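You operate a simulated robot arm through the tools that you are given. There is no shell and no other tool. Be economical: measure what you need, move in short steps, check, and stop when the job is done.

You are at the controls of a simulated two-armed robot. One attempt, no reset.

Task
Pick up the carton from the right half of the bench with one hand, pass it to the other hand and put it on the upper shelf of the grey rack. Set down upright: carton.

It is judged by the outcome, as a careful person would: the job done as asked, and still so three seconds after it is handed in. It fails if anything else is knocked over, pushed out of place, dropped, spilled or broken.

Robot
Two 7-joint arms with two-finger grippers on one trunk, on a base that drives. Base frame: it is fixed to the floor where the robot stands at the start and does not move with it; the origin is under the middle of the robot, x ahead of it, y to its left, z up; the surface under the hand at the start is at about z = 850. Units: mm, rad, N and s.
The left shoulder is at the start at [36, 164, 1155], the right one opposite. With the tool pointing down near the work surface each hand reaches from about 280 to 720 mm from the robot's upright axis, wherever it stands, measured 20 degrees to its own side. Places, roughly: upper shelf of the grey rack [-1000, 1700, 1000]. Payload 2.45 kg a hand.
The TCP of each hand is the grasp point between the finger pads, 26 mm short of the fingertips. In the tool frame z runs along the fingers and y along their closing line. Largest opening 96 mm; the body of the gripper starts 69 mm behind the TCP.
Orientation is that of the tool frame in the base frame, as [roll, pitch, yaw] about the fixed x, y, z axes, in that order (R = Rz(yaw) Ry(pitch) Rx(roll)). With the fingers straight down and closing along the base's y, the tool's x points along the base's -x, its y along +y and its z along -z.

Tools
- The arms move only by the tool servo_tool. It takes "left_moves", "right_moves" or both (then of equal length, played together; a hand with none holds still); each is a list of rows, each an object (a shift or turn left out is 0, a gripper value left out holds the last) with "fingers": the opening, from 0 (shut) to 1 (fully open); "dp": the shift along the tool's x, y, z in units of 25 mm (1.0 is 25 mm), a list of three; "delta_rot": the turn, a rotation vector about the tool's x, y, z in units of 4 degrees (1.0 is 4 degrees), a list of three. In form: [{"fingers": fingers, "dp": [dx, dy, dz], "delta_rot": [ax, ay, az]}, ...]. A call has 1 to 8 rows; each row shifts and turns the commanded pose from where the row before left it, along the tool's axes as they then stand. A call with a number of a shift or a turn outside -1 to 1 is refused whole. A row lasts 0.2 s, in which the tool goes at most 50 mm and 0.15 rad; a call with a longer step from one row to the next is refused whole, and so is a gripper value outside its range. A pose out of reach is approached as far as the arm can. The call stops where the force on the tool passes 40 N (or 10 N more than at its start, if that is more) or the arm is blocked; 0.2 s more then pass. Each finger halts on what it meets, pressing with about 29 N; the grip force reading is that of the motor and also rises with nothing between the fingers. The clock runs only during rows and for 0.2 s after the last one: add rows that do not move to give the fingers time. It gives the time, the measured TCP pose, the force on the tool (base axes), the opening and the grip force at its end, in the units of the frame above (readings bear some noise), with the torque about the TCP (base axes, N m) and any sound that the robot's microphone picked up, and new pictures: "views" is both (left out), scene, wrist or none (wrist: the cameras of the hands that moved).
- Cameras (640 x 400 px; columns grow to the right, rows downward): "scene" is now at [104.4, 20.2, 1633.8]; the picture's right is [0.17, -0.99, 0.00], its down [-0.80, -0.13, -0.59] and it looks along [0.58, 0.10, -0.81] (base axes); focal length 271 px, centre (320, 200). "left" rides on the left gripper at [82, -3, -98] in its tool frame; the picture's right is [0.04, 1.00, 0.00], its down [-0.73, 0.03, -0.68] and it looks along [-0.68, 0.03, 0.73] (tool axes); focal length 256 px, centre (320, 200). "right" rides on the right gripper at [82, 3, -98] in its tool frame; the picture's right is [-0.04, 1.00, 0.00], its down [-0.73, -0.03, -0.68] and it looks along [-0.68, -0.03, 0.73] (tool axes); focal length 256 px, centre (320, 200). There is no depth. A picture from a camera that has moved, and an enlarged one, comes with that camera's place and axes in the base frame and with its lens. The place of the scene camera against the robot may be out by one fixed shift of up to 18 mm in any direction.
- lift_body(by): slides the trunk up (or, below 0, down) by that many mm; the arms and the scene camera ride with it, the base frame stays. It gives what a move gives, with no picture.
- drive_base(legs): drives the robot by 1 to 6 legs, each [ahead, left, turn to the left] in mm, mm and rad, along the robot's own axes; the way and the turn of a leg run together, so that a leg with both is an arc; at most 1500 mm and 3.142 rad a leg. The arms and the cameras ride along, it lands a little off, and it stops where it bumps. It gives what a move gives, and a new picture of the scene camera.
- head_to(pan, tilt): turns the head with the scene camera to pan (to the left, within 2.094 rad either way) and tilt (down, from -0.506 to 1.204), counted from straight ahead of the robot. It gives what a move gives, and a new picture of the scene camera.
- zoom(camera, box): a new picture of the part [left, top, right, bottom] of that camera's present view, enlarged. No time passes.
- job_done(): hands the job in; it is judged then, once.

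Work in short steps. Places have to be worked out from the pictures, the camera data and where the tool is seen: move nearer, look again, correct. Check each grasp and each placing, and mend what went wrong. You have 120 turns and 260 pictures in all, those below and enlarged ones among them. Open the grippers and draw the arms clear of the work before you hand the job in, unless the task says otherwise; then end with one line.

The tools are called after "Request:" by a JSON object that holds its "op" and its "data". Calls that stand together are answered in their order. servo_tool: Moves the arms, as the interface text tells. Its arguments: {"type":"object","properties":{"left_moves":{"type":"array","items":{"type":"object","properties":{"fingers":{"type":"number"},"dp":{"type":"array","items":{"type":"number"}},"delta_rot":{"type":"array","items":{"type":"number"}}}}},"right_moves":{"type":"array","items":{"type":"object","properties":{"fingers":{"type":"number"},"dp":{"type":"array","items":{"type":"number"}},"delta_rot":{"type":"array","items":{"type":"number"}}}}},"views":{"type":"string","enum":["both","scene","wrist","none"]}},"required":[]} The other tools are called the same way: lift_body (by) slides the trunk up or down; drive_base (legs) drives the base; head_to (pan, tilt) turns the head that bears the scene camera; zoom (camera, box) takes an enlarged picture of a part of a camera's view; job_done () hands the job in.

At the start:

```text
t: 0.0
left_eef_pos: [466.2, 418.1, 1169.7]
left_tcp_rot: [-3.138, -0.001, -3.141]
left_ft_force: [0.4, -1.0, -0.1]
left_wrist_torque: [0.0, 0.01, 0.02]
left_finger_gap: 95.8
left_grip_force: 0.0
right_eef_pos: [448.6, -57.6, 1142.3]
right_tcp_rot: [3.14, 0.001, -3.142]
right_ft_force: [-0.4, -0.6, -0.4]
right_wrist_torque: [-0.03, -0.01, -0.01]
right_finger_gap: 95.8
right_grip_force: 0.0
trunk travel left (down, up): [-325.0, 242.0]
robot x, y, heading: [1.6, 0.2, 0.001]
head pan, tilt: [0.168, 0.937]
```

scene: 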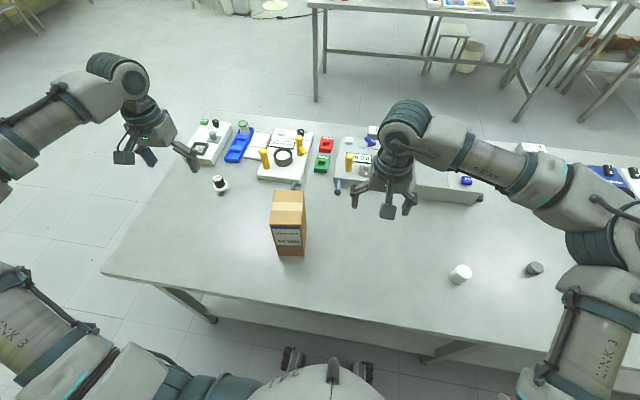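
right: 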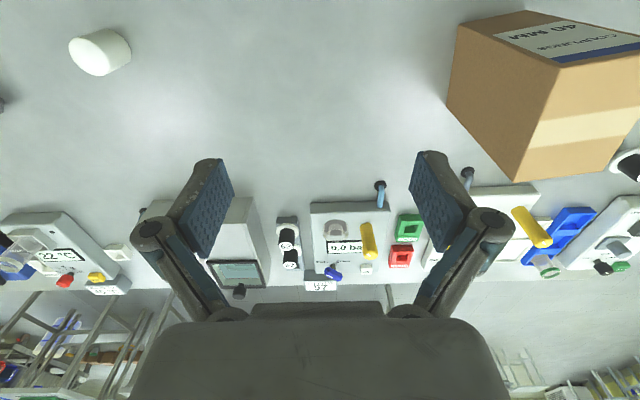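
left: 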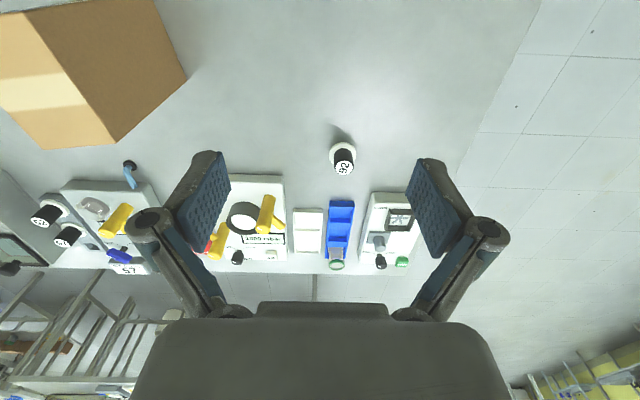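

I'll zoom in on the carton in the scene view to measure it and get its orientation.

Request:
{"op": "zoom", "data": {"camera": "scene", "box": [220, 160, 360, 270]}}

Request:
{"op": "head_to", "data": {"pan": 2.09, "tilt": 0.3}}

```text
3.64 times, centred on (290, 215) of scene
camera zoom: at [104.4, 20.2, 1633.8], right [0.17, -0.99, 0.0], down [-0.8, -0.13, -0.59], along [0.58, 0.1, -0.81], focal length 986 px, centre (429, 146)
```

zoom: 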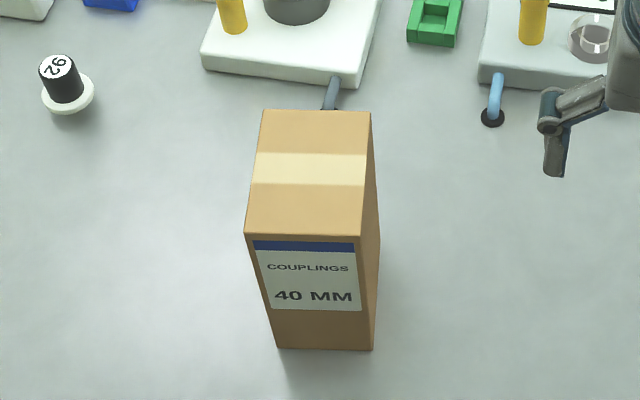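

```text
t: 1.9
left_eef_pos: [462.9, 417.1, 1173.0]
left_tcp_rot: [3.141, 0.001, 3.141]
left_ft_force: [0.5, -0.3, -0.3]
left_wrist_torque: [0.03, -0.01, -0.04]
left_finger_gap: 95.9
left_grip_force: 0.0
right_eef_pos: [447.0, -58.5, 1145.3]
right_tcp_rot: [3.141, 0.002, 3.139]
right_ft_force: [-0.5, -0.4, -0.2]
right_wrist_torque: [0.01, 0.0, 0.01]
right_finger_gap: 96.1
right_grip_force: 0.2
trunk travel left (down, up): [-325.0, 242.0]
robot x, y, heading: [2.8, 0.5, -0.004]
head pan, tilt: [2.089, 0.3]
camera scene: at [-14.2, 89.3, 1689.2], right [0.87, 0.49, 0.0], down [0.14, -0.26, -0.96], along [-0.47, 0.83, -0.3], focal length 271 px, centre (320, 200)
```

scene: 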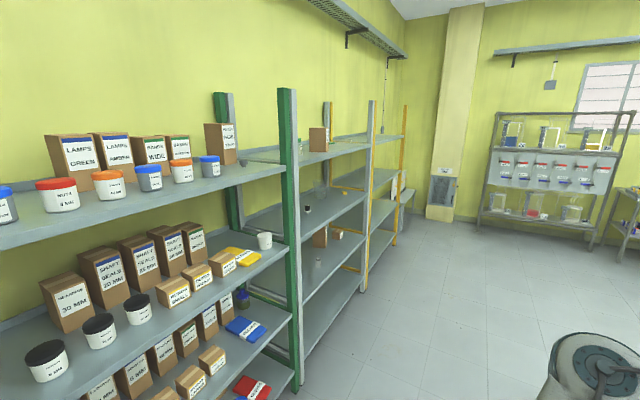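

Three racks are visible: green, grey and yellow. I'll zoom in on the grey one.

Request:
{"op": "zoom", "data": {"camera": "scene", "box": [200, 80, 440, 310]}}

```text
1.74 times, centred on (320, 195) of scene
camera zoom: at [-14.2, 89.3, 1689.2], right [0.87, 0.49, 0.0], down [0.14, -0.26, -0.96], along [-0.47, 0.83, -0.3], focal length 471 px, centre (320, 209)
```

zoom: 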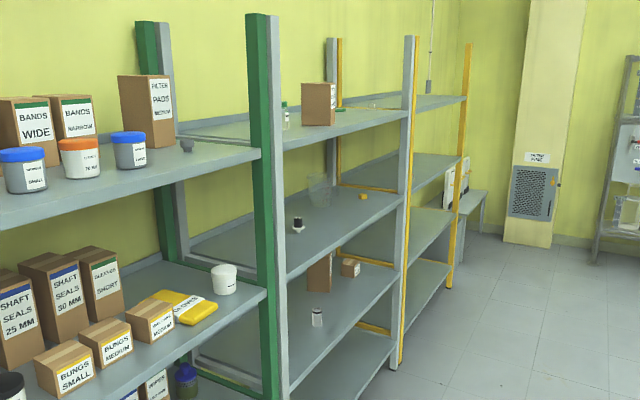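

The racks run along y with their fronts near x≈-800. The grey rack's shelves are at about z 1430, 1040 and 600, so the listed "upper shelf" at z≈1000 is the one at about 1040. The carton measures about 82 wide, 112 deep and 187 high, centred near (495,176) with a yaw of about +8°. The left hand will pick it from above and the right hand will take it horizontally. I'm moving the left hand over the carton now.

Request:
{"op": "servo_tool", "data": {"left_moves": [{"fingers": 1, "dp": [-0.1, -1, 0], "delta_rot": [0, 0, -0.25]}, {"dp": [-0.1, -1, 0], "delta_rot": [0, 0, -0.25]}, {"dp": [-0.1, -1, 0], "delta_rot": [0, 0, -0.25]}, {"dp": [-0.1, -1, 0], "delta_rot": [0, 0, -0.25]}, {"dp": [-0.1, -1, 0], "delta_rot": [0, 0, -0.25]}, {"dp": [-0.1, -1, 0], "delta_rot": [0, 0, -0.25]}, {"dp": [-0.1, -1, 0], "delta_rot": [0, 0, -0.25]}, {"dp": [-0.1, -1, 0], "delta_rot": [0, 0, -0.25]}], "right_moves": [{"dp": [0, -0.6, 0]}, {"dp": [0, -0.6, 0]}, {"dp": [0, -0.6, 0]}, {"dp": [0, -0.6, 0]}, {"dp": [0, -0.6, 0]}, {"dp": [0, -0.6, 0]}, {"dp": [0, -0.6, 0]}, {"dp": [0, -0.6, 0]}], "views": "none"}}

Request:
{"op": "head_to", "data": {"pan": 0.168, "tilt": 0.937}}

Request:
{"op": "zoom", "data": {"camera": "left", "box": [0, 0, 640, 400]}}

```text
t: 3.7
left_eef_pos: [497.7, 216.4, 1172.7]
left_tcp_rot: [3.14, 0.0, -3.0]
left_ft_force: [-0.5, -0.4, 0.4]
left_wrist_torque: [-0.01, 0.02, 0.0]
left_finger_gap: 95.9
left_grip_force: 0.0
right_eef_pos: [447.7, -182.0, 1143.4]
right_tcp_rot: [3.137, 0.0, 3.141]
right_ft_force: [0.2, -0.6, -0.1]
right_wrist_torque: [0.0, 0.03, -0.02]
right_finger_gap: 95.9
right_grip_force: 0.0
trunk travel left (down, up): [-325.0, 242.0]
robot x, y, heading: [-1.7, 0.4, -0.002]
head pan, tilt: [2.089, 0.3]
```

```text
t: 5.6
left_eef_pos: [496.7, 218.1, 1173.6]
left_tcp_rot: [-3.141, 0.002, -3.002]
left_ft_force: [0.3, -0.4, -0.2]
left_wrist_torque: [-0.01, 0.02, -0.02]
left_finger_gap: 95.9
left_grip_force: 0.0
right_eef_pos: [446.6, -180.0, 1145.2]
right_tcp_rot: [3.139, 0.001, 3.139]
right_ft_force: [-0.4, 0.1, -1.2]
right_wrist_torque: [-0.01, 0.0, -0.02]
right_finger_gap: 95.9
right_grip_force: 0.0
trunk travel left (down, up): [-325.0, 242.0]
robot x, y, heading: [-0.3, -1.7, -0.001]
head pan, tilt: [0.168, 0.937]
camera scene: at [104.9, 17.4, 1633.9], right [0.17, -0.99, 0.0], down [-0.8, -0.13, -0.59], along [0.58, 0.1, -0.81], focal length 271 px, centre (320, 200)
```

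scene: 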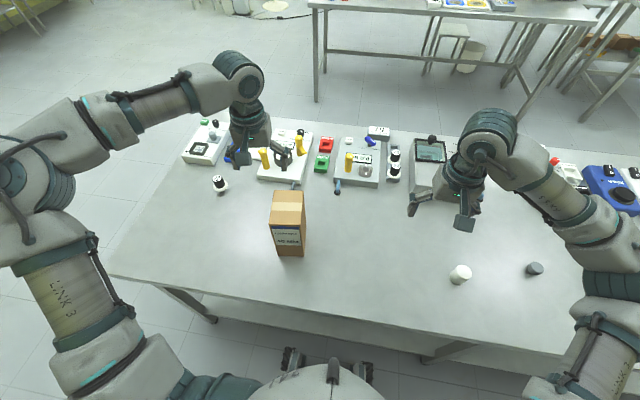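

```text
1.00 times, centred on (320, 200) of left (not enlarged: the box is as wide or as high as the picture)
camera zoom: at [415.4, 203.5, 1271.6], right [-0.18, 0.98, 0.0], down [0.72, 0.13, 0.68], along [0.67, 0.12, -0.73], focal length 256 px, centre (320, 200)
```

zoom: 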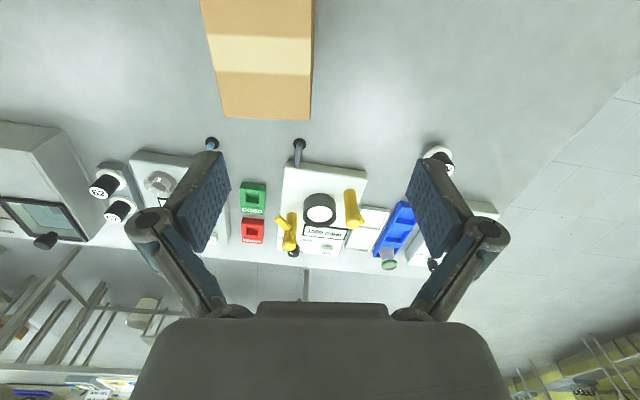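

In the wrist view, the carton's rear top corners fall at about (540,133) and (527,214), which puts the centre near (478,165). I'm centring above it.

Request:
{"op": "servo_tool", "data": {"left_moves": [{"dp": [0.35, -0.66, 0], "delta_rot": [0, 0, -0.05]}, {"dp": [0.35, -0.67, 0], "delta_rot": [0, 0, -0.05]}, {"dp": [0.35, -0.67, 0], "delta_rot": [0, 0, -0.05]}, {}], "views": "both"}}

Request:
{"op": "zoom", "data": {"camera": "left", "box": [200, 0, 440, 150]}}

Request:
{"op": "zoom", "data": {"camera": "scene", "box": [220, 110, 360, 270]}}

```text
t: 6.6
left_eef_pos: [476.5, 162.6, 1170.7]
left_tcp_rot: [3.141, 0.003, -2.993]
left_ft_force: [-0.8, 0.1, 0.4]
left_wrist_torque: [0.01, -0.01, 0.01]
left_finger_gap: 96.1
left_grip_force: 0.0
right_eef_pos: [446.4, -180.9, 1145.6]
right_tcp_rot: [3.139, 0.001, 3.141]
right_ft_force: [0.2, -0.2, 0.1]
right_wrist_torque: [0.03, 0.02, -0.01]
right_finger_gap: 95.9
right_grip_force: 0.1
trunk travel left (down, up): [-325.0, 242.0]
robot x, y, heading: [-0.7, 3.2, -0.002]
head pan, tilt: [0.168, 0.937]
camera scene: at [104.8, 17.1, 1633.9], right [0.17, -0.99, 0.0], down [-0.8, -0.13, -0.59], along [0.58, 0.1, -0.81], focal length 271 px, centre (320, 200)
camera left: at [394.5, 146.5, 1269.7], right [-0.19, 0.98, 0.0], down [0.72, 0.14, 0.68], along [0.67, 0.13, -0.73], focal length 256 px, centre (320, 200)
```

scene: 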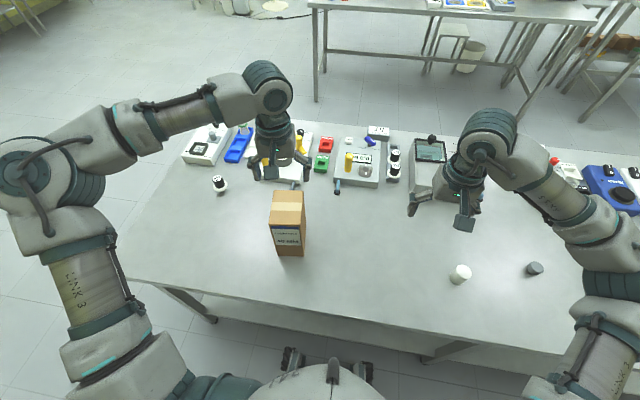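
left: 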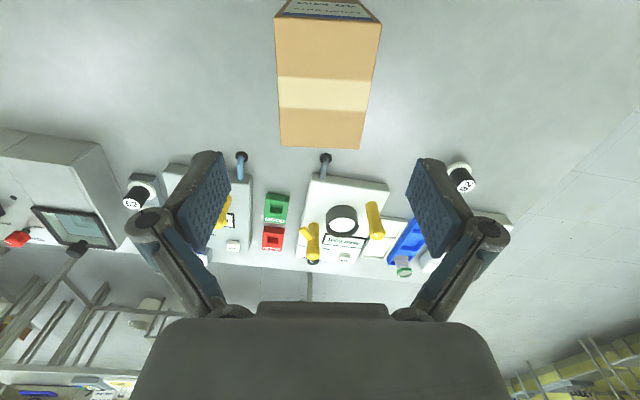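

```text
2.67 times, centred on (320, 75) of left
camera zoom: at [394.5, 146.5, 1269.7], right [-0.19, 0.98, 0.0], down [0.72, 0.14, 0.68], along [0.67, 0.13, -0.73], focal length 683 px, centre (320, 533)
```

zoom: 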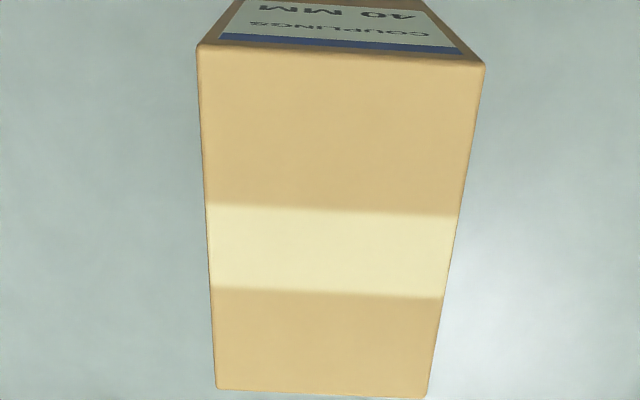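

```text
2.50 times, centred on (290, 190) of scene
camera zoom: at [104.8, 17.1, 1633.9], right [0.17, -0.99, 0.0], down [-0.8, -0.13, -0.59], along [0.58, 0.1, -0.81], focal length 678 px, centre (395, 225)
```

zoom: 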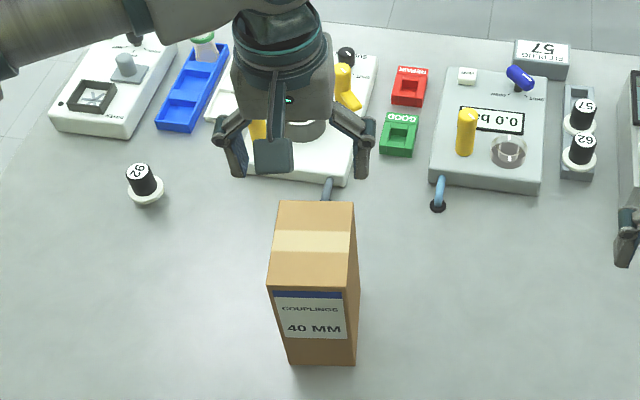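

From this view the centre is about (480,167) at yaw 0.14, with the top near z 1036. I'll make a small correction and descend to just above the top.

Request:
{"op": "servo_tool", "data": {"left_moves": [{"dp": [-0.16, 0.16, 0.5]}, {"dp": [0, 0, 0.9]}, {"dp": [0, 0, 0.9]}, {"dp": [0, 0, 0.9]}, {"dp": [0, 0, 0.6]}, {}], "views": "wrist"}}

Request:
{"op": "zoom", "data": {"camera": "scene", "box": [240, 140, 350, 230]}}

```text
t: 8.0
left_eef_pos: [477.6, 165.2, 1077.2]
left_tcp_rot: [3.141, 0.002, -2.993]
left_ft_force: [0.3, 0.3, 0.6]
left_wrist_torque: [0.01, 0.01, 0.0]
left_finger_gap: 96.0
left_grip_force: 0.2
right_eef_pos: [446.4, -181.0, 1145.1]
right_tcp_rot: [3.14, 0.004, 3.14]
right_ft_force: [-0.1, -0.1, 0.5]
right_wrist_torque: [0.02, 0.01, 0.03]
right_finger_gap: 95.9
right_grip_force: 0.0
trunk travel left (down, up): [-325.0, 242.0]
robot x, y, heading: [-1.2, -1.9, 0.002]
head pan, tilt: [0.168, 0.937]
camera left: at [396.9, 150.1, 1175.6], right [-0.19, 0.98, 0.0], down [0.72, 0.14, 0.68], along [0.67, 0.13, -0.73], focal length 256 px, centre (320, 200)
```

left: 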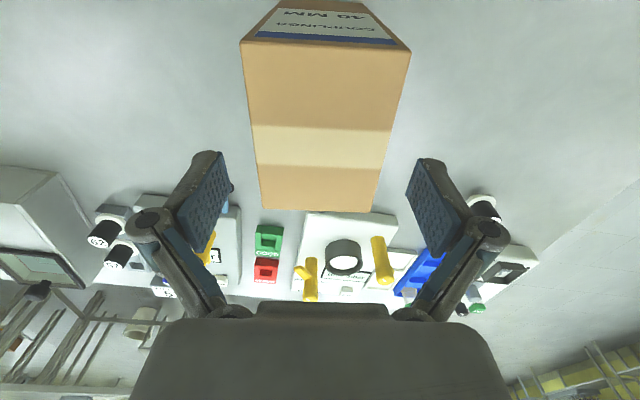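

```text
4.44 times, centred on (295, 185) of scene
camera zoom: at [104.8, 17.0, 1633.9], right [0.17, -0.99, 0.0], down [-0.8, -0.13, -0.59], along [0.58, 0.1, -0.81], focal length 1204 px, centre (431, 267)
```

zoom: 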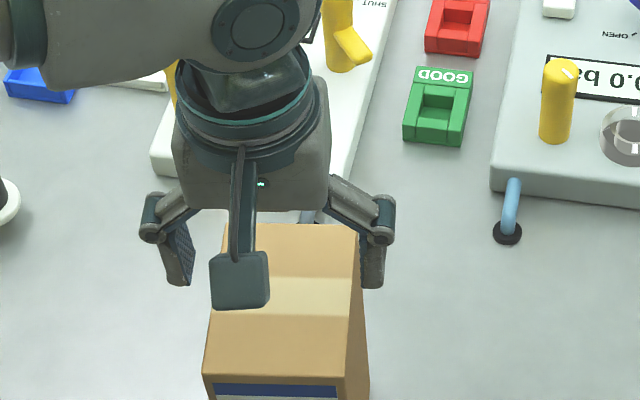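

The hand is centred within about 1 mm laterally and the top is at z≈1037. I'm lowering to z≈1011 and then closing.

Request:
{"op": "servo_tool", "data": {"left_moves": [{"dp": [-0.1, 0.04, 0.4]}, {"dp": [0, 0, 0.45]}, {"dp": [0, 0, 0.45]}, {"dp": [0, 0, 0.45]}, {"dp": [0, 0, 0.45]}, {"dp": [0, 0, 0.45]}, {}], "views": "wrist"}}

```text
t: 9.6
left_eef_pos: [483.4, 171.8, 1012.6]
left_tcp_rot: [3.141, 0.003, -2.991]
left_ft_force: [0.0, -0.7, -0.9]
left_wrist_torque: [0.01, 0.01, -0.02]
left_finger_gap: 96.0
left_grip_force: 0.0
right_eef_pos: [446.0, -180.2, 1145.8]
right_tcp_rot: [3.141, 0.004, 3.139]
right_ft_force: [-0.3, -0.4, -0.6]
right_wrist_torque: [-0.02, 0.0, -0.03]
right_finger_gap: 96.1
right_grip_force: 0.1
trunk travel left (down, up): [-325.0, 242.0]
robot x, y, heading: [0.6, -3.1, 0.001]
head pan, tilt: [0.168, 0.937]
camera left: at [401.6, 155.7, 1110.7], right [-0.19, 0.98, 0.0], down [0.72, 0.14, 0.68], along [0.67, 0.13, -0.73], focal length 256 px, centre (320, 200)
```

left: 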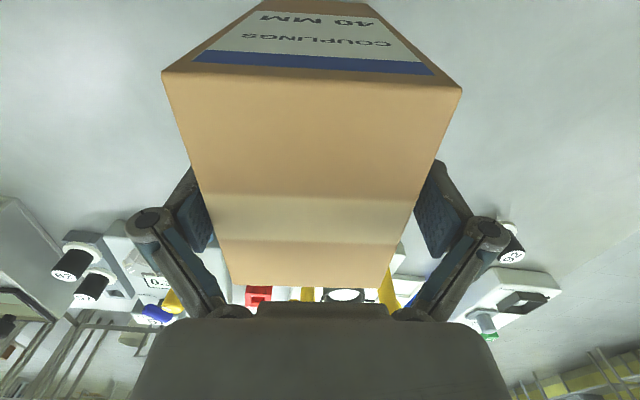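

The fingers straddle the carton without contact, so I'm closing the gripper.

Request:
{"op": "servo_tool", "data": {"left_moves": [{"fingers": 0.7}, {"fingers": 0.5}, {"fingers": 0.5}], "views": "wrist"}}

```text
t: 10.4
left_eef_pos: [484.1, 170.7, 1013.0]
left_tcp_rot: [-3.142, 0.005, -2.992]
left_ft_force: [1.9, -0.2, 9.1]
left_wrist_torque: [0.08, -0.02, -0.08]
left_finger_gap: 82.0
left_grip_force: 29.3
right_eef_pos: [446.8, -180.2, 1145.3]
right_tcp_rot: [3.139, 0.004, 3.139]
right_ft_force: [0.1, -0.3, -0.2]
right_wrist_torque: [-0.02, -0.01, 0.0]
right_finger_gap: 96.1
right_grip_force: 0.1
trunk travel left (down, up): [-325.0, 242.0]
robot x, y, heading: [2.3, -1.3, 0.002]
head pan, tilt: [0.168, 0.937]
camera left: at [401.8, 155.3, 1111.5], right [-0.19, 0.98, 0.0], down [0.72, 0.14, 0.68], along [0.67, 0.13, -0.73], focal length 256 px, centre (320, 200)
```

left: 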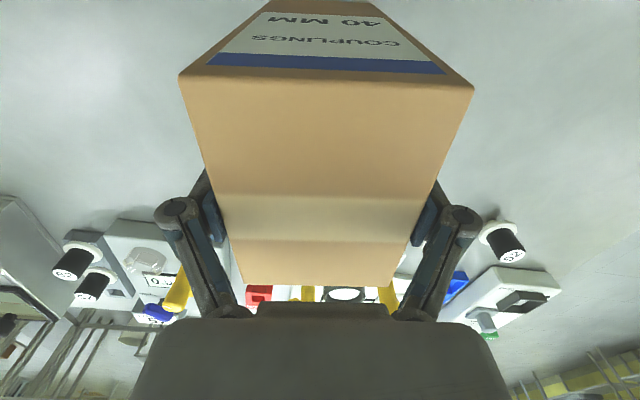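

The grip holds at 82.0 mm. I'm lifting slowly.

Request:
{"op": "servo_tool", "data": {"left_moves": [{"dp": [0, 0, -0.2]}, {"dp": [0, 0, -0.4]}, {"dp": [0, 0, -0.6]}, {"dp": [0, 0, -0.8]}, {"dp": [0, 0, -0.8]}, {"dp": [0, 0, -0.8]}, {"dp": [0, 0, -0.4]}, {}], "views": "both"}}

```text
t: 12.2
left_eef_pos: [481.5, 170.3, 1110.3]
left_tcp_rot: [-3.141, 0.004, -2.992]
left_ft_force: [-0.6, 0.8, -6.3]
left_wrist_torque: [-0.05, -0.01, 0.01]
left_finger_gap: 81.6
left_grip_force: 29.5
right_eef_pos: [446.7, -179.5, 1144.5]
right_tcp_rot: [3.139, 0.004, 3.14]
right_ft_force: [0.6, 0.3, -1.0]
right_wrist_torque: [0.0, -0.01, -0.01]
right_finger_gap: 95.9
right_grip_force: 0.0
trunk travel left (down, up): [-325.0, 242.0]
robot x, y, heading: [0.5, -2.8, -0.003]
head pan, tilt: [0.168, 0.937]
camera scene: at [106.0, 17.5, 1633.7], right [0.17, -0.99, 0.0], down [-0.8, -0.13, -0.59], along [0.58, 0.1, -0.81], focal length 271 px, centre (320, 200)
camera left: at [401.1, 154.5, 1209.3], right [-0.19, 0.98, 0.0], down [0.72, 0.14, 0.68], along [0.67, 0.13, -0.73], focal length 256 px, centre (320, 200)
```

scene: 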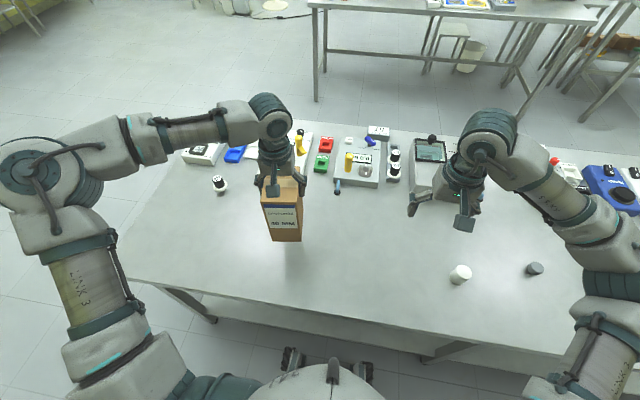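
left: 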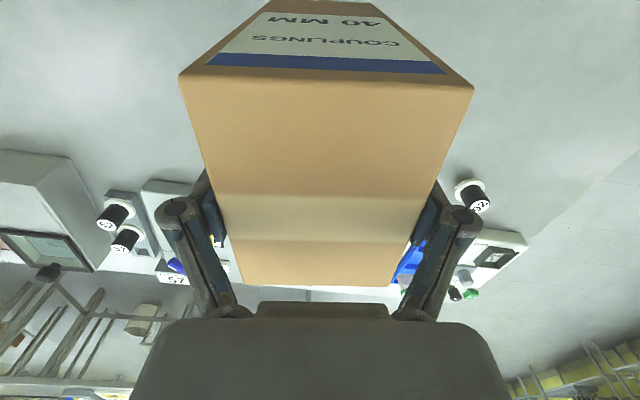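

The carton is held and weighs about 0.65 kg. I'm now raising and yawing the left hand to present the front face to the right, and turning the right hand towards horizontal at the same time.

Request:
{"op": "servo_tool", "data": {"left_moves": [{"dp": [0, 0, -0.45], "delta_rot": [0, 0, -1]}, {"dp": [0, 0, -0.45], "delta_rot": [0, 0, -1]}, {"dp": [0, 0, -0.45], "delta_rot": [0, 0, -1]}, {"dp": [0, 0, -0.45], "delta_rot": [0, 0, -1]}, {"dp": [0, 0, -0.45], "delta_rot": [0, 0, -1]}, {"dp": [0, 0, -0.45], "delta_rot": [0, 0, -1]}, {"dp": [0, 0, -0.45], "delta_rot": [0, 0, -1]}, {"dp": [0, 0, -0.45], "delta_rot": [0, 0, -1]}], "right_moves": [{"delta_rot": [-0.407, -0.872, -0.407]}, {"delta_rot": [-0.407, -0.872, -0.407]}, {"delta_rot": [-0.407, -0.872, -0.407]}, {"delta_rot": [-0.407, -0.872, -0.407]}, {"delta_rot": [-0.407, -0.872, -0.407]}, {"delta_rot": [-0.407, -0.872, -0.407]}, {"delta_rot": [-0.407, -0.872, -0.407]}, {"delta_rot": [-0.407, -0.872, -0.407]}], "views": "scene"}}

```text
t: 14.0
left_eef_pos: [482.5, 170.8, 1202.4]
left_tcp_rot: [3.141, 0.003, -2.431]
left_ft_force: [-0.8, -1.4, -5.4]
left_wrist_torque: [0.03, -0.02, -0.01]
left_finger_gap: 81.8
left_grip_force: 29.0
right_eef_pos: [445.4, -180.3, 1144.2]
right_tcp_rot: [2.954, 0.512, -2.958]
right_ft_force: [0.2, -0.1, -0.1]
right_wrist_torque: [0.0, 0.0, -0.01]
right_finger_gap: 96.1
right_grip_force: 0.1
trunk travel left (down, up): [-325.0, 242.0]
robot x, y, heading: [-1.4, 2.8, 0.005]
head pan, tilt: [0.168, 0.937]
camera scene: at [105.2, 16.4, 1633.8], right [0.17, -0.99, 0.0], down [-0.8, -0.13, -0.59], along [0.58, 0.1, -0.81], focal length 271 px, centre (320, 200)
```

scene: 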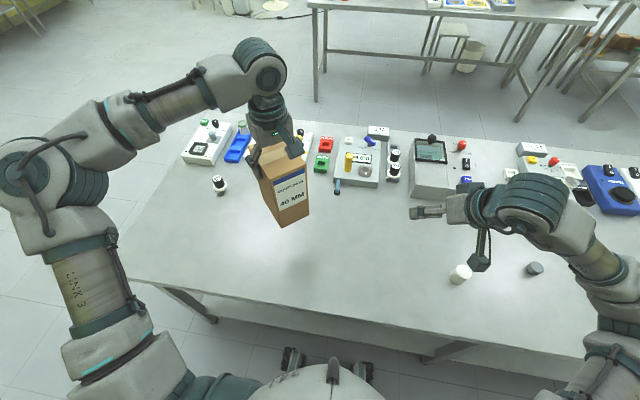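

Both hands are tracking. I'll continue the right-hand turn and refine the left pose to about (520,150) at yaw 50°.

Request:
{"op": "servo_tool", "data": {"left_moves": [{"dp": [-0.08, -0.2, 0], "delta_rot": [0, 0, -0.29]}, {"dp": [-0.08, -0.2, 0], "delta_rot": [0, 0, -0.29]}, {"dp": [-0.08, -0.2, 0], "delta_rot": [0, 0, -0.29]}, {"dp": [-0.08, -0.2, 0], "delta_rot": [0, 0, -0.29]}, {"dp": [-0.08, -0.2, 0], "delta_rot": [0, 0, -0.29]}, {"dp": [-0.08, -0.2, 0], "delta_rot": [0, 0, -0.29]}, {"dp": [-0.08, -0.2, 0], "delta_rot": [0, 0, -0.29]}, {"dp": [-0.08, -0.2, 0], "delta_rot": [0, 0, -0.29]}], "right_moves": [{"delta_rot": [-0.407, -0.872, -0.407]}, {"delta_rot": [-0.407, -0.872, -0.407]}, {"delta_rot": [-0.407, -0.872, -0.407]}, {"delta_rot": [-0.407, -0.872, -0.407]}, {"delta_rot": [-0.407, -0.872, -0.407]}, {"delta_rot": [-0.407, -0.872, -0.407]}, {"delta_rot": [-0.407, -0.872, -0.407]}, {"delta_rot": [-0.407, -0.872, -0.407]}], "views": "none"}}

Request:
{"op": "servo_tool", "data": {"right_moves": [{"delta_rot": [-0.407, -0.872, -0.407]}, {"delta_rot": [-0.407, -0.872, -0.407]}, {"delta_rot": [-0.407, -0.872, -0.407]}, {"delta_rot": [-0.407, -0.872, -0.407]}, {"delta_rot": [-0.407, -0.872, -0.407]}, {"delta_rot": [-0.407, -0.872, -0.407]}, {"delta_rot": [-0.407, -0.872, -0.407]}, {"delta_rot": [-0.407, -0.872, -0.407]}], "views": "both"}}

```text
t: 15.8
left_eef_pos: [511.7, 183.4, 1203.2]
left_tcp_rot: [-3.141, 0.004, -2.269]
left_ft_force: [0.5, -0.4, -5.8]
left_wrist_torque: [0.03, -0.04, 0.01]
left_finger_gap: 81.9
left_grip_force: 29.1
left hand out of reach, approached as far as the arm can: row 3, 4, 5, 7, 8
right_eef_pos: [446.2, -182.0, 1145.2]
right_tcp_rot: [2.817, 1.039, -2.825]
right_ft_force: [-0.1, -0.1, -0.4]
right_wrist_torque: [-0.03, 0.0, 0.02]
right_finger_gap: 96.2
right_grip_force: 0.1
trunk travel left (down, up): [-325.0, 242.0]
robot x, y, heading: [-2.5, 2.8, -0.0]
head pan, tilt: [0.168, 0.937]
```

```text
t: 17.6
left_eef_pos: [511.4, 181.3, 1203.8]
left_tcp_rot: [-3.14, 0.001, -2.271]
left_ft_force: [0.1, 0.1, -6.0]
left_wrist_torque: [0.0, -0.02, -0.02]
left_finger_gap: 81.9
left_grip_force: 29.1
right_eef_pos: [447.6, -182.1, 1144.9]
right_tcp_rot: [-0.128, 1.565, 0.744]
right_ft_force: [-0.1, 0.7, 0.3]
right_wrist_torque: [0.02, 0.0, -0.04]
right_finger_gap: 95.9
right_grip_force: 0.1
trunk travel left (down, up): [-325.0, 242.0]
robot x, y, heading: [-1.0, 2.4, -0.0]
head pan, tilt: [0.168, 0.937]
camera scene: at [105.0, 16.0, 1633.8], right [0.17, -0.99, 0.0], down [-0.8, -0.13, -0.59], along [0.58, 0.1, -0.81], focal length 271 px, centre (320, 200)
camera right: at [381.8, -254.9, 1062.6], right [-0.77, 0.64, 0.04], down [-0.42, -0.54, 0.73], along [0.49, 0.54, 0.68], focal length 256 px, centre (320, 200)
```

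scene: 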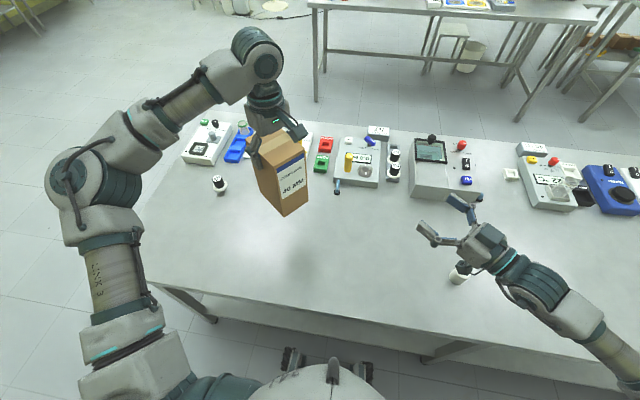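
right: 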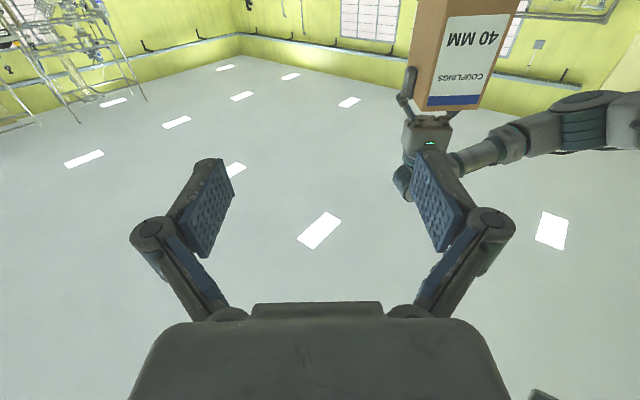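

Both axes are aligned at 49.9°. The carton centre is near (508,178), so I'm moving the right hand to a point about 130 mm short of it on the same axis at z≈1148.

Request:
{"op": "servo_tool", "data": {"right_moves": [{"dp": [-0.02, 0.92, 0.9]}, {"dp": [-0.02, 0.92, 0.9]}, {"dp": [-0.02, 0.92, 0.9]}, {"dp": [-0.02, 0.92, 0.9]}, {"dp": [-0.02, 0.92, 0.9]}, {"dp": [-0.02, 0.92, 0.9]}, {"dp": [0, 0.92, 0.9]}, {"dp": [0, 0.92, 0.9]}], "views": "both"}}

```text
t: 19.4
left_eef_pos: [510.0, 186.8, 1204.2]
left_tcp_rot: [-3.137, 0.0, -2.271]
left_ft_force: [-1.0, 0.1, -6.2]
left_wrist_torque: [0.01, -0.02, 0.0]
left_finger_gap: 81.6
left_grip_force: 29.3
right_eef_pos: [415.6, 77.6, 1148.4]
right_tcp_rot: [-0.951, 1.566, -0.076]
right_ft_force: [0.1, 0.1, 0.1]
right_wrist_torque: [0.01, -0.02, -0.02]
right_finger_gap: 96.3
right_grip_force: 0.0
trunk travel left (down, up): [-325.0, 242.0]
robot x, y, heading: [0.7, -4.4, 0.003]
head pan, tilt: [0.168, 0.937]
camera scene: at [105.5, 21.9, 1633.7], right [0.17, -0.99, 0.0], down [-0.8, -0.14, -0.59], along [0.58, 0.1, -0.81], focal length 271 px, centre (320, 200)
camera right: at [350.8, 3.9, 1066.8], right [-0.77, 0.64, 0.04], down [-0.42, -0.54, 0.73], along [0.49, 0.55, 0.68], focal length 256 px, centre (320, 200)
```

scene: 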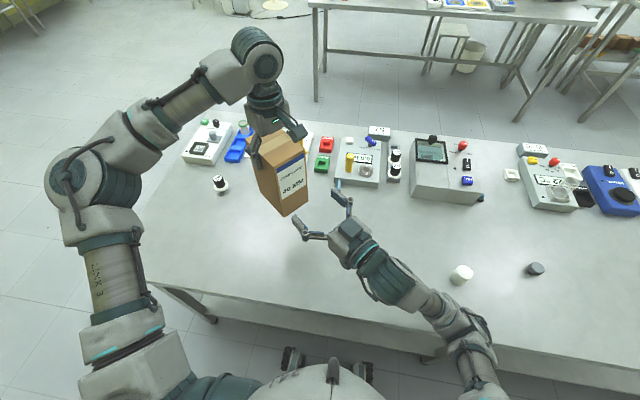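
right: 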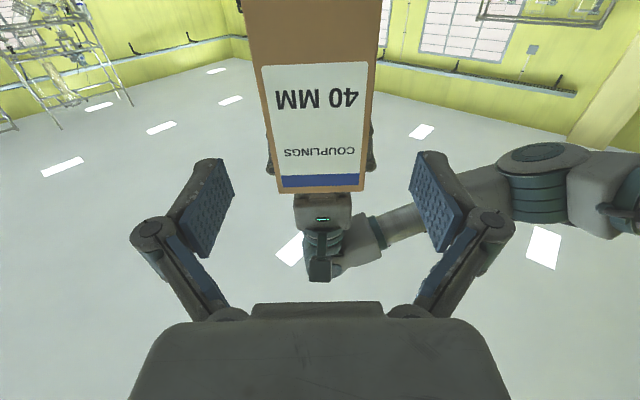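

The carton is centred between the right-hand fingers. I'm advancing 55 mm to bring the fingertips up to the face.

Request:
{"op": "servo_tool", "data": {"right_moves": [{"dp": [0, 0, 0.7]}, {"dp": [0, 0, 0.75]}, {"dp": [0, 0, 0.75]}, {}], "views": "both"}}

Request:
{"op": "zoom", "data": {"camera": "scene", "box": [220, 110, 400, 270]}}

```text
t: 20.4
left_eef_pos: [507.9, 185.9, 1204.8]
left_tcp_rot: [-3.14, 0.001, -2.27]
left_ft_force: [-0.5, -1.0, -6.3]
left_wrist_torque: [0.03, -0.04, 0.05]
left_finger_gap: 81.9
left_grip_force: 29.0
right_eef_pos: [450.9, 122.2, 1148.3]
right_tcp_rot: [-0.452, 1.566, 0.424]
right_ft_force: [-0.1, -0.2, 1.2]
right_wrist_torque: [-0.01, -0.01, 0.01]
right_finger_gap: 96.2
right_grip_force: 0.0
trunk travel left (down, up): [-325.0, 242.0]
robot x, y, heading: [-0.6, 4.6, 0.005]
head pan, tilt: [0.168, 0.937]
camera scene: at [97.0, 21.1, 1634.0], right [0.17, -0.99, 0.0], down [-0.79, -0.14, -0.59], along [0.58, 0.1, -0.81], focal length 271 px, centre (320, 200)
camera right: at [386.1, 49.2, 1067.2], right [-0.77, 0.64, 0.04], down [-0.42, -0.54, 0.73], along [0.49, 0.54, 0.68], focal length 256 px, centre (320, 200)
```

scene: 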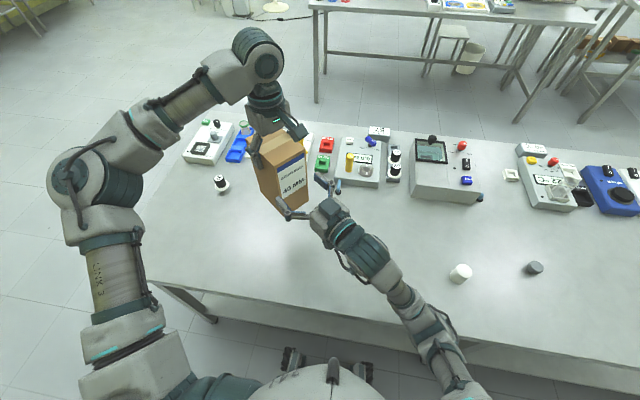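
right: 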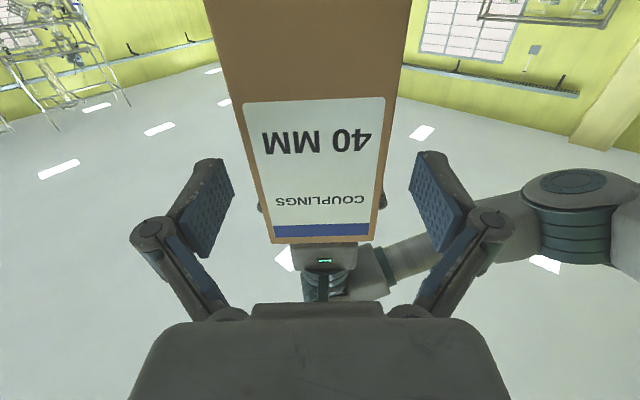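

```text
2.50 times, centred on (310, 190) of scene
camera zoom: at [97.0, 21.1, 1634.0], right [0.17, -0.99, 0.0], down [-0.79, -0.14, -0.59], along [0.58, 0.1, -0.81], focal length 678 px, centre (345, 225)
```

zoom: 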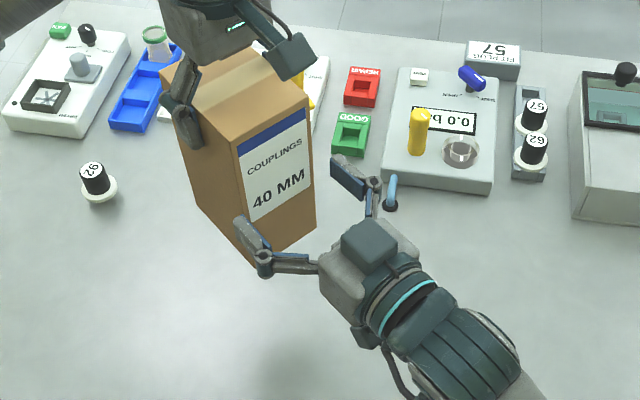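

The clearance looks good, with the carton about 2 mm to one side. I'll correct that and advance 75 mm so the fingers pass around it.

Request:
{"op": "servo_tool", "data": {"right_moves": [{"dp": [0, -0.08, 0]}, {"dp": [0, 0, 0.5]}, {"dp": [0, 0, 0.5]}, {"dp": [0, 0, 0.5]}, {"dp": [0, 0, 0.5]}, {"dp": [0, 0, 0.5]}, {"dp": [0, 0, 0.5]}, {}], "views": "both"}}

Request:
{"op": "zoom", "data": {"camera": "scene", "box": [220, 110, 400, 270]}}

```text
t: 22.2
left_eef_pos: [512.5, 183.3, 1205.5]
left_tcp_rot: [-3.139, 0.005, -2.269]
left_ft_force: [15.8, 10.8, -4.8]
left_wrist_torque: [0.6, -0.65, -0.46]
left_finger_gap: 81.8
left_grip_force: 29.0
right_eef_pos: [507.2, 174.5, 1144.7]
right_tcp_rot: [0.062, 1.567, 0.939]
right_ft_force: [-15.9, -10.6, -0.8]
right_wrist_torque: [0.07, -0.2, 0.55]
right_finger_gap: 97.0
right_grip_force: 0.1
trunk travel left (down, up): [-325.0, 242.0]
robot x, y, heading: [4.5, -2.8, 0.003]
head pan, tilt: [0.168, 0.937]
camera scene: at [105.5, 13.8, 1633.8], right [0.17, -0.99, 0.0], down [-0.8, -0.13, -0.59], along [0.58, 0.1, -0.81], focal length 271 px, centre (320, 200)
camera right: at [441.2, 100.6, 1063.1], right [-0.77, 0.64, 0.04], down [-0.41, -0.54, 0.73], along [0.49, 0.54, 0.68], focal length 256 px, centre (320, 200)
```

scene: 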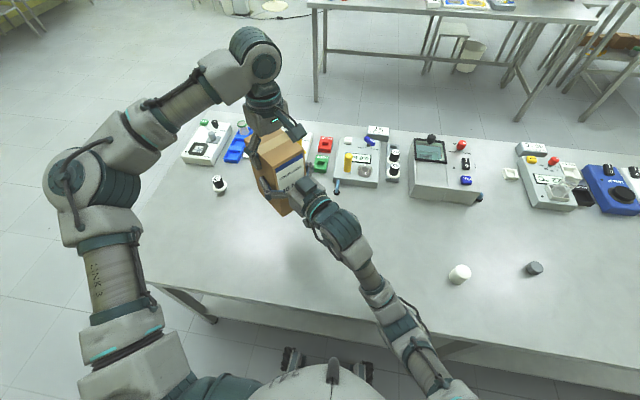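
right: 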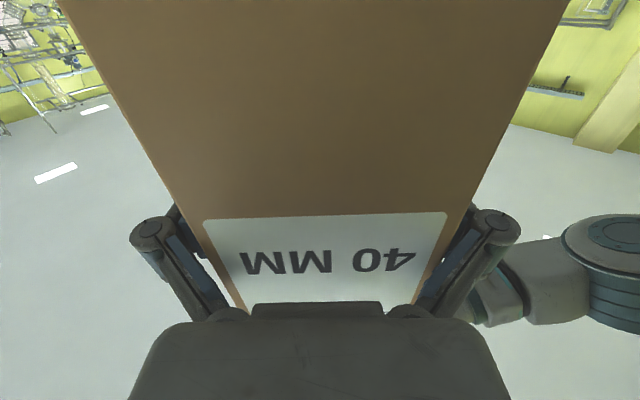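

```text
2.50 times, centred on (310, 190) of scene
camera zoom: at [105.5, 13.8, 1633.8], right [0.17, -0.99, 0.0], down [-0.8, -0.13, -0.59], along [0.58, 0.1, -0.81], focal length 678 px, centre (345, 225)
```

zoom: 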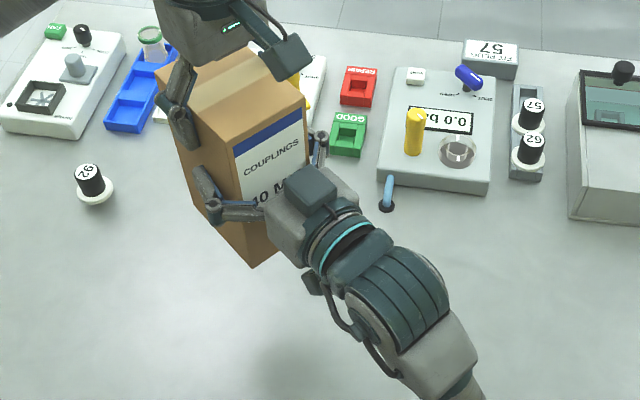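

The readings show about 19 N of contact, so the right palm is touching the front face. I'm backing off about 9 mm to relieve it.

Request:
{"op": "servo_tool", "data": {"right_moves": [{"dp": [0, 0, -0.2]}, {"dp": [0, 0, -0.15]}, {}], "views": "wrist"}}

```text
t: 23.0
left_eef_pos: [511.0, 177.4, 1204.0]
left_tcp_rot: [3.139, 0.004, -2.271]
left_ft_force: [-0.1, -0.4, -5.3]
left_wrist_torque: [0.05, -0.01, 0.0]
left_finger_gap: 81.6
left_grip_force: 29.1
right_eef_pos: [501.8, 161.6, 1148.5]
right_tcp_rot: [0.348, 1.563, 1.22]
right_ft_force: [-0.1, 0.7, -0.6]
right_wrist_torque: [0.04, 0.0, 0.04]
right_finger_gap: 95.9
right_grip_force: 0.0
trunk travel left (down, up): [-325.0, 242.0]
robot x, y, heading: [0.5, -1.0, -0.003]
head pan, tilt: [0.168, 0.937]
camera right: at [435.6, 89.5, 1066.1], right [-0.77, 0.64, 0.04], down [-0.42, -0.54, 0.73], along [0.49, 0.54, 0.68], focal length 256 px, centre (320, 200)
```

right: 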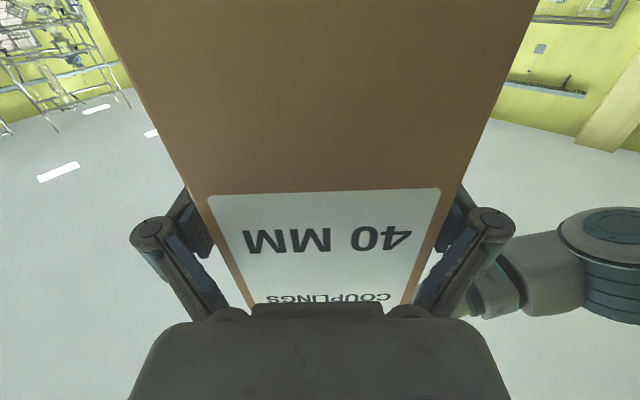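

The contact is gone. I'm closing the right hand.

Request:
{"op": "servo_tool", "data": {"right_moves": [{"fingers": 0.75}, {"fingers": 0.5}, {"fingers": 0.5}], "views": "both"}}

```text
t: 23.8
left_eef_pos: [511.7, 178.0, 1204.5]
left_tcp_rot: [-3.14, 0.006, -2.268]
left_ft_force: [24.0, 1.1, 0.4]
left_wrist_torque: [0.37, -0.52, 0.69]
left_finger_gap: 81.5
left_grip_force: 29.4
right_eef_pos: [499.3, 162.3, 1150.0]
right_tcp_rot: [0.19, 1.561, 1.066]
right_ft_force: [-23.3, -2.3, -0.6]
right_wrist_torque: [-0.35, -0.75, -0.34]
right_finger_gap: 81.9
right_grip_force: 28.9
trunk travel left (down, up): [-325.0, 242.0]
robot x, y, heading: [1.5, -1.5, -0.003]
head pan, tilt: [0.168, 0.937]
camera scene: at [105.9, 10.3, 1633.8], right [0.17, -0.99, 0.0], down [-0.8, -0.13, -0.59], along [0.58, 0.1, -0.81], focal length 271 px, centre (320, 200)
camera right: at [434.8, 89.5, 1066.3], right [-0.77, 0.64, 0.04], down [-0.41, -0.55, 0.73], along [0.49, 0.54, 0.68], focal length 256 px, centre (320, 200)
```

scene: 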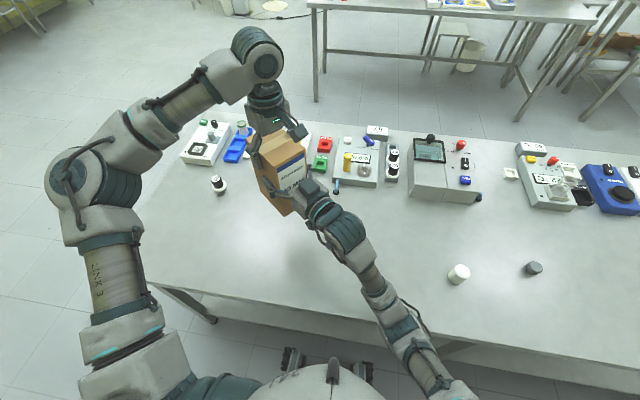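
right: 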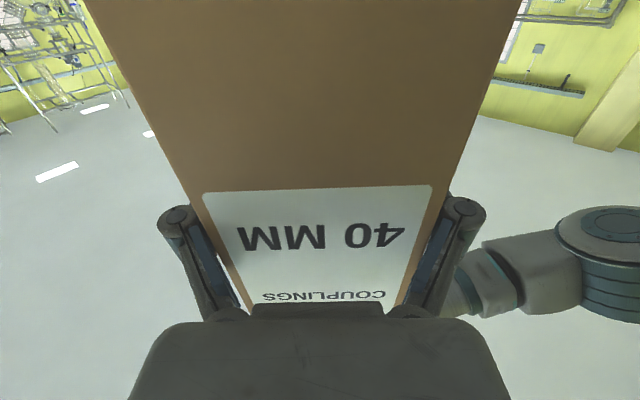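

Both hands now hold the carton, with a modest lateral preload. I'm opening the left hand and will check that the right holds.

Request:
{"op": "servo_tool", "data": {"left_moves": [{"fingers": 0.9}, {"fingers": 1.0}, {}, {}], "views": "scene"}}

Request:
{"op": "zoom", "data": {"camera": "scene", "box": [220, 90, 360, 230]}}

```text
t: 24.8
left_eef_pos: [510.2, 180.7, 1202.5]
left_tcp_rot: [-3.141, 0.003, -2.271]
left_ft_force: [-0.3, 0.7, 1.2]
left_wrist_torque: [0.01, -0.01, 0.01]
left_finger_gap: 95.8
left_grip_force: 0.1
right_eef_pos: [501.6, 165.4, 1147.1]
right_tcp_rot: [0.201, 1.567, 1.075]
right_ft_force: [-0.3, 0.9, -0.4]
right_wrist_torque: [-0.09, 0.02, -0.02]
right_finger_gap: 81.7
right_grip_force: 29.0
trunk travel left (down, up): [-325.0, 242.0]
robot x, y, heading: [0.4, -2.9, 0.004]
head pan, tilt: [0.168, 0.937]
camera scene: at [105.9, 14.1, 1633.8], right [0.17, -0.99, 0.0], down [-0.8, -0.13, -0.59], along [0.58, 0.1, -0.81], focal length 271 px, centre (320, 200)
```

scene: 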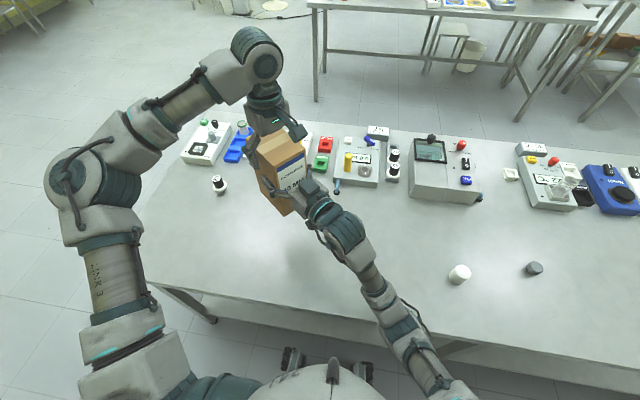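

```text
2.86 times, centred on (290, 160) of scene
camera zoom: at [105.9, 14.1, 1633.8], right [0.17, -0.99, 0.0], down [-0.8, -0.13, -0.59], along [0.58, 0.1, -0.81], focal length 774 px, centre (406, 314)
```

zoom: 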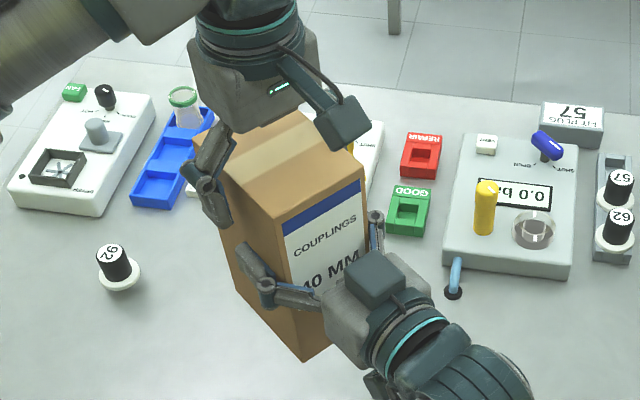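

The left hand is open. I'm drawing it straight up and checking the right hand's load.

Request:
{"op": "servo_tool", "data": {"left_moves": [{"dp": [0, 0, -0.3]}, {"dp": [0, 0, -0.7]}, {"dp": [0, 0, -1]}, {"dp": [0, 0, -1]}, {"dp": [0, 0, -0.8]}, {}], "views": "scene"}}

Request:
{"op": "zoom", "data": {"camera": "scene", "box": [220, 90, 360, 230]}}

```text
t: 26.2
left_eef_pos: [488.3, 214.5, 1281.5]
left_tcp_rot: [-3.139, 0.0, -2.269]
left_ft_force: [-0.9, -0.2, 0.0]
left_wrist_torque: [0.0, -0.04, -0.01]
left_finger_gap: 95.9
left_grip_force: 0.0
left hand out of reach, approached as far as the arm can: row 1, 2, 3, 4, 5
right_eef_pos: [501.7, 169.9, 1146.9]
right_tcp_rot: [-0.438, 1.57, 0.437]
right_ft_force: [-0.2, 0.6, -6.6]
right_wrist_torque: [-0.05, 0.06, -0.01]
right_finger_gap: 84.1
right_grip_force: 29.3
trunk travel left (down, up): [-325.0, 242.0]
robot x, y, heading: [-2.3, -0.1, 0.004]
head pan, tilt: [0.168, 0.937]
camera scene: at [106.1, 23.4, 1633.6], right [0.17, -0.99, 0.0], down [-0.8, -0.14, -0.59], along [0.58, 0.1, -0.81], focal length 271 px, centre (320, 200)
```

scene: 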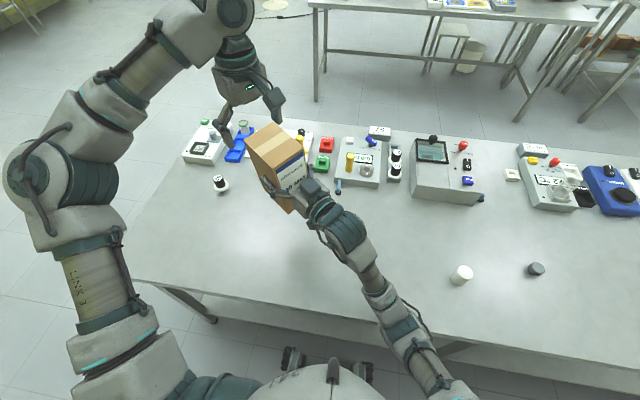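

```text
2.86 times, centred on (290, 160) of scene
camera zoom: at [106.1, 23.4, 1633.6], right [0.17, -0.99, 0.0], down [-0.8, -0.14, -0.59], along [0.58, 0.1, -0.81], focal length 774 px, centre (406, 314)
```

zoom: 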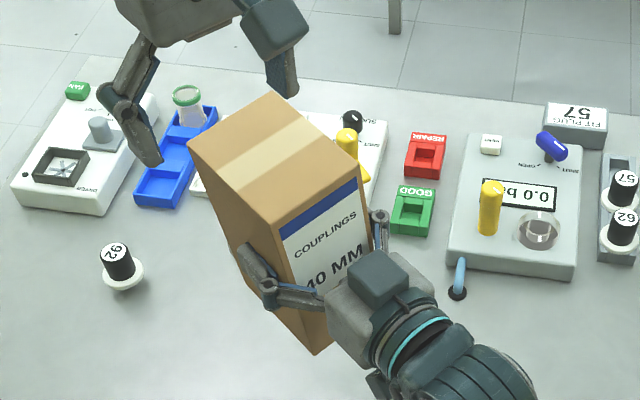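

The right hand holds the weight (6.6 N), but the left hand drifted sideways on its way up and may have tilted the carton: the gap now reads 84.1 mm. I'm checking the right wrist view.

Request:
{"op": "zoom", "data": {"camera": "right", "box": [0, 0, 640, 400]}}

```text
1.00 times, centred on (320, 200) of right (not enlarged: the box is as wide or as high as the picture)
camera zoom: at [436.2, 97.3, 1065.3], right [-0.77, 0.64, 0.04], down [-0.41, -0.54, 0.73], along [0.49, 0.54, 0.68], focal length 256 px, centre (320, 200)
```

zoom: 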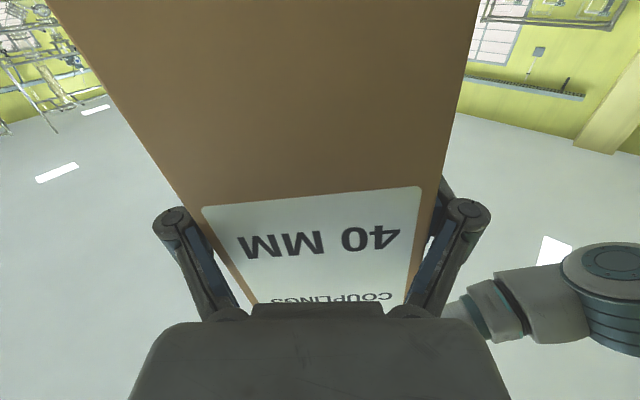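

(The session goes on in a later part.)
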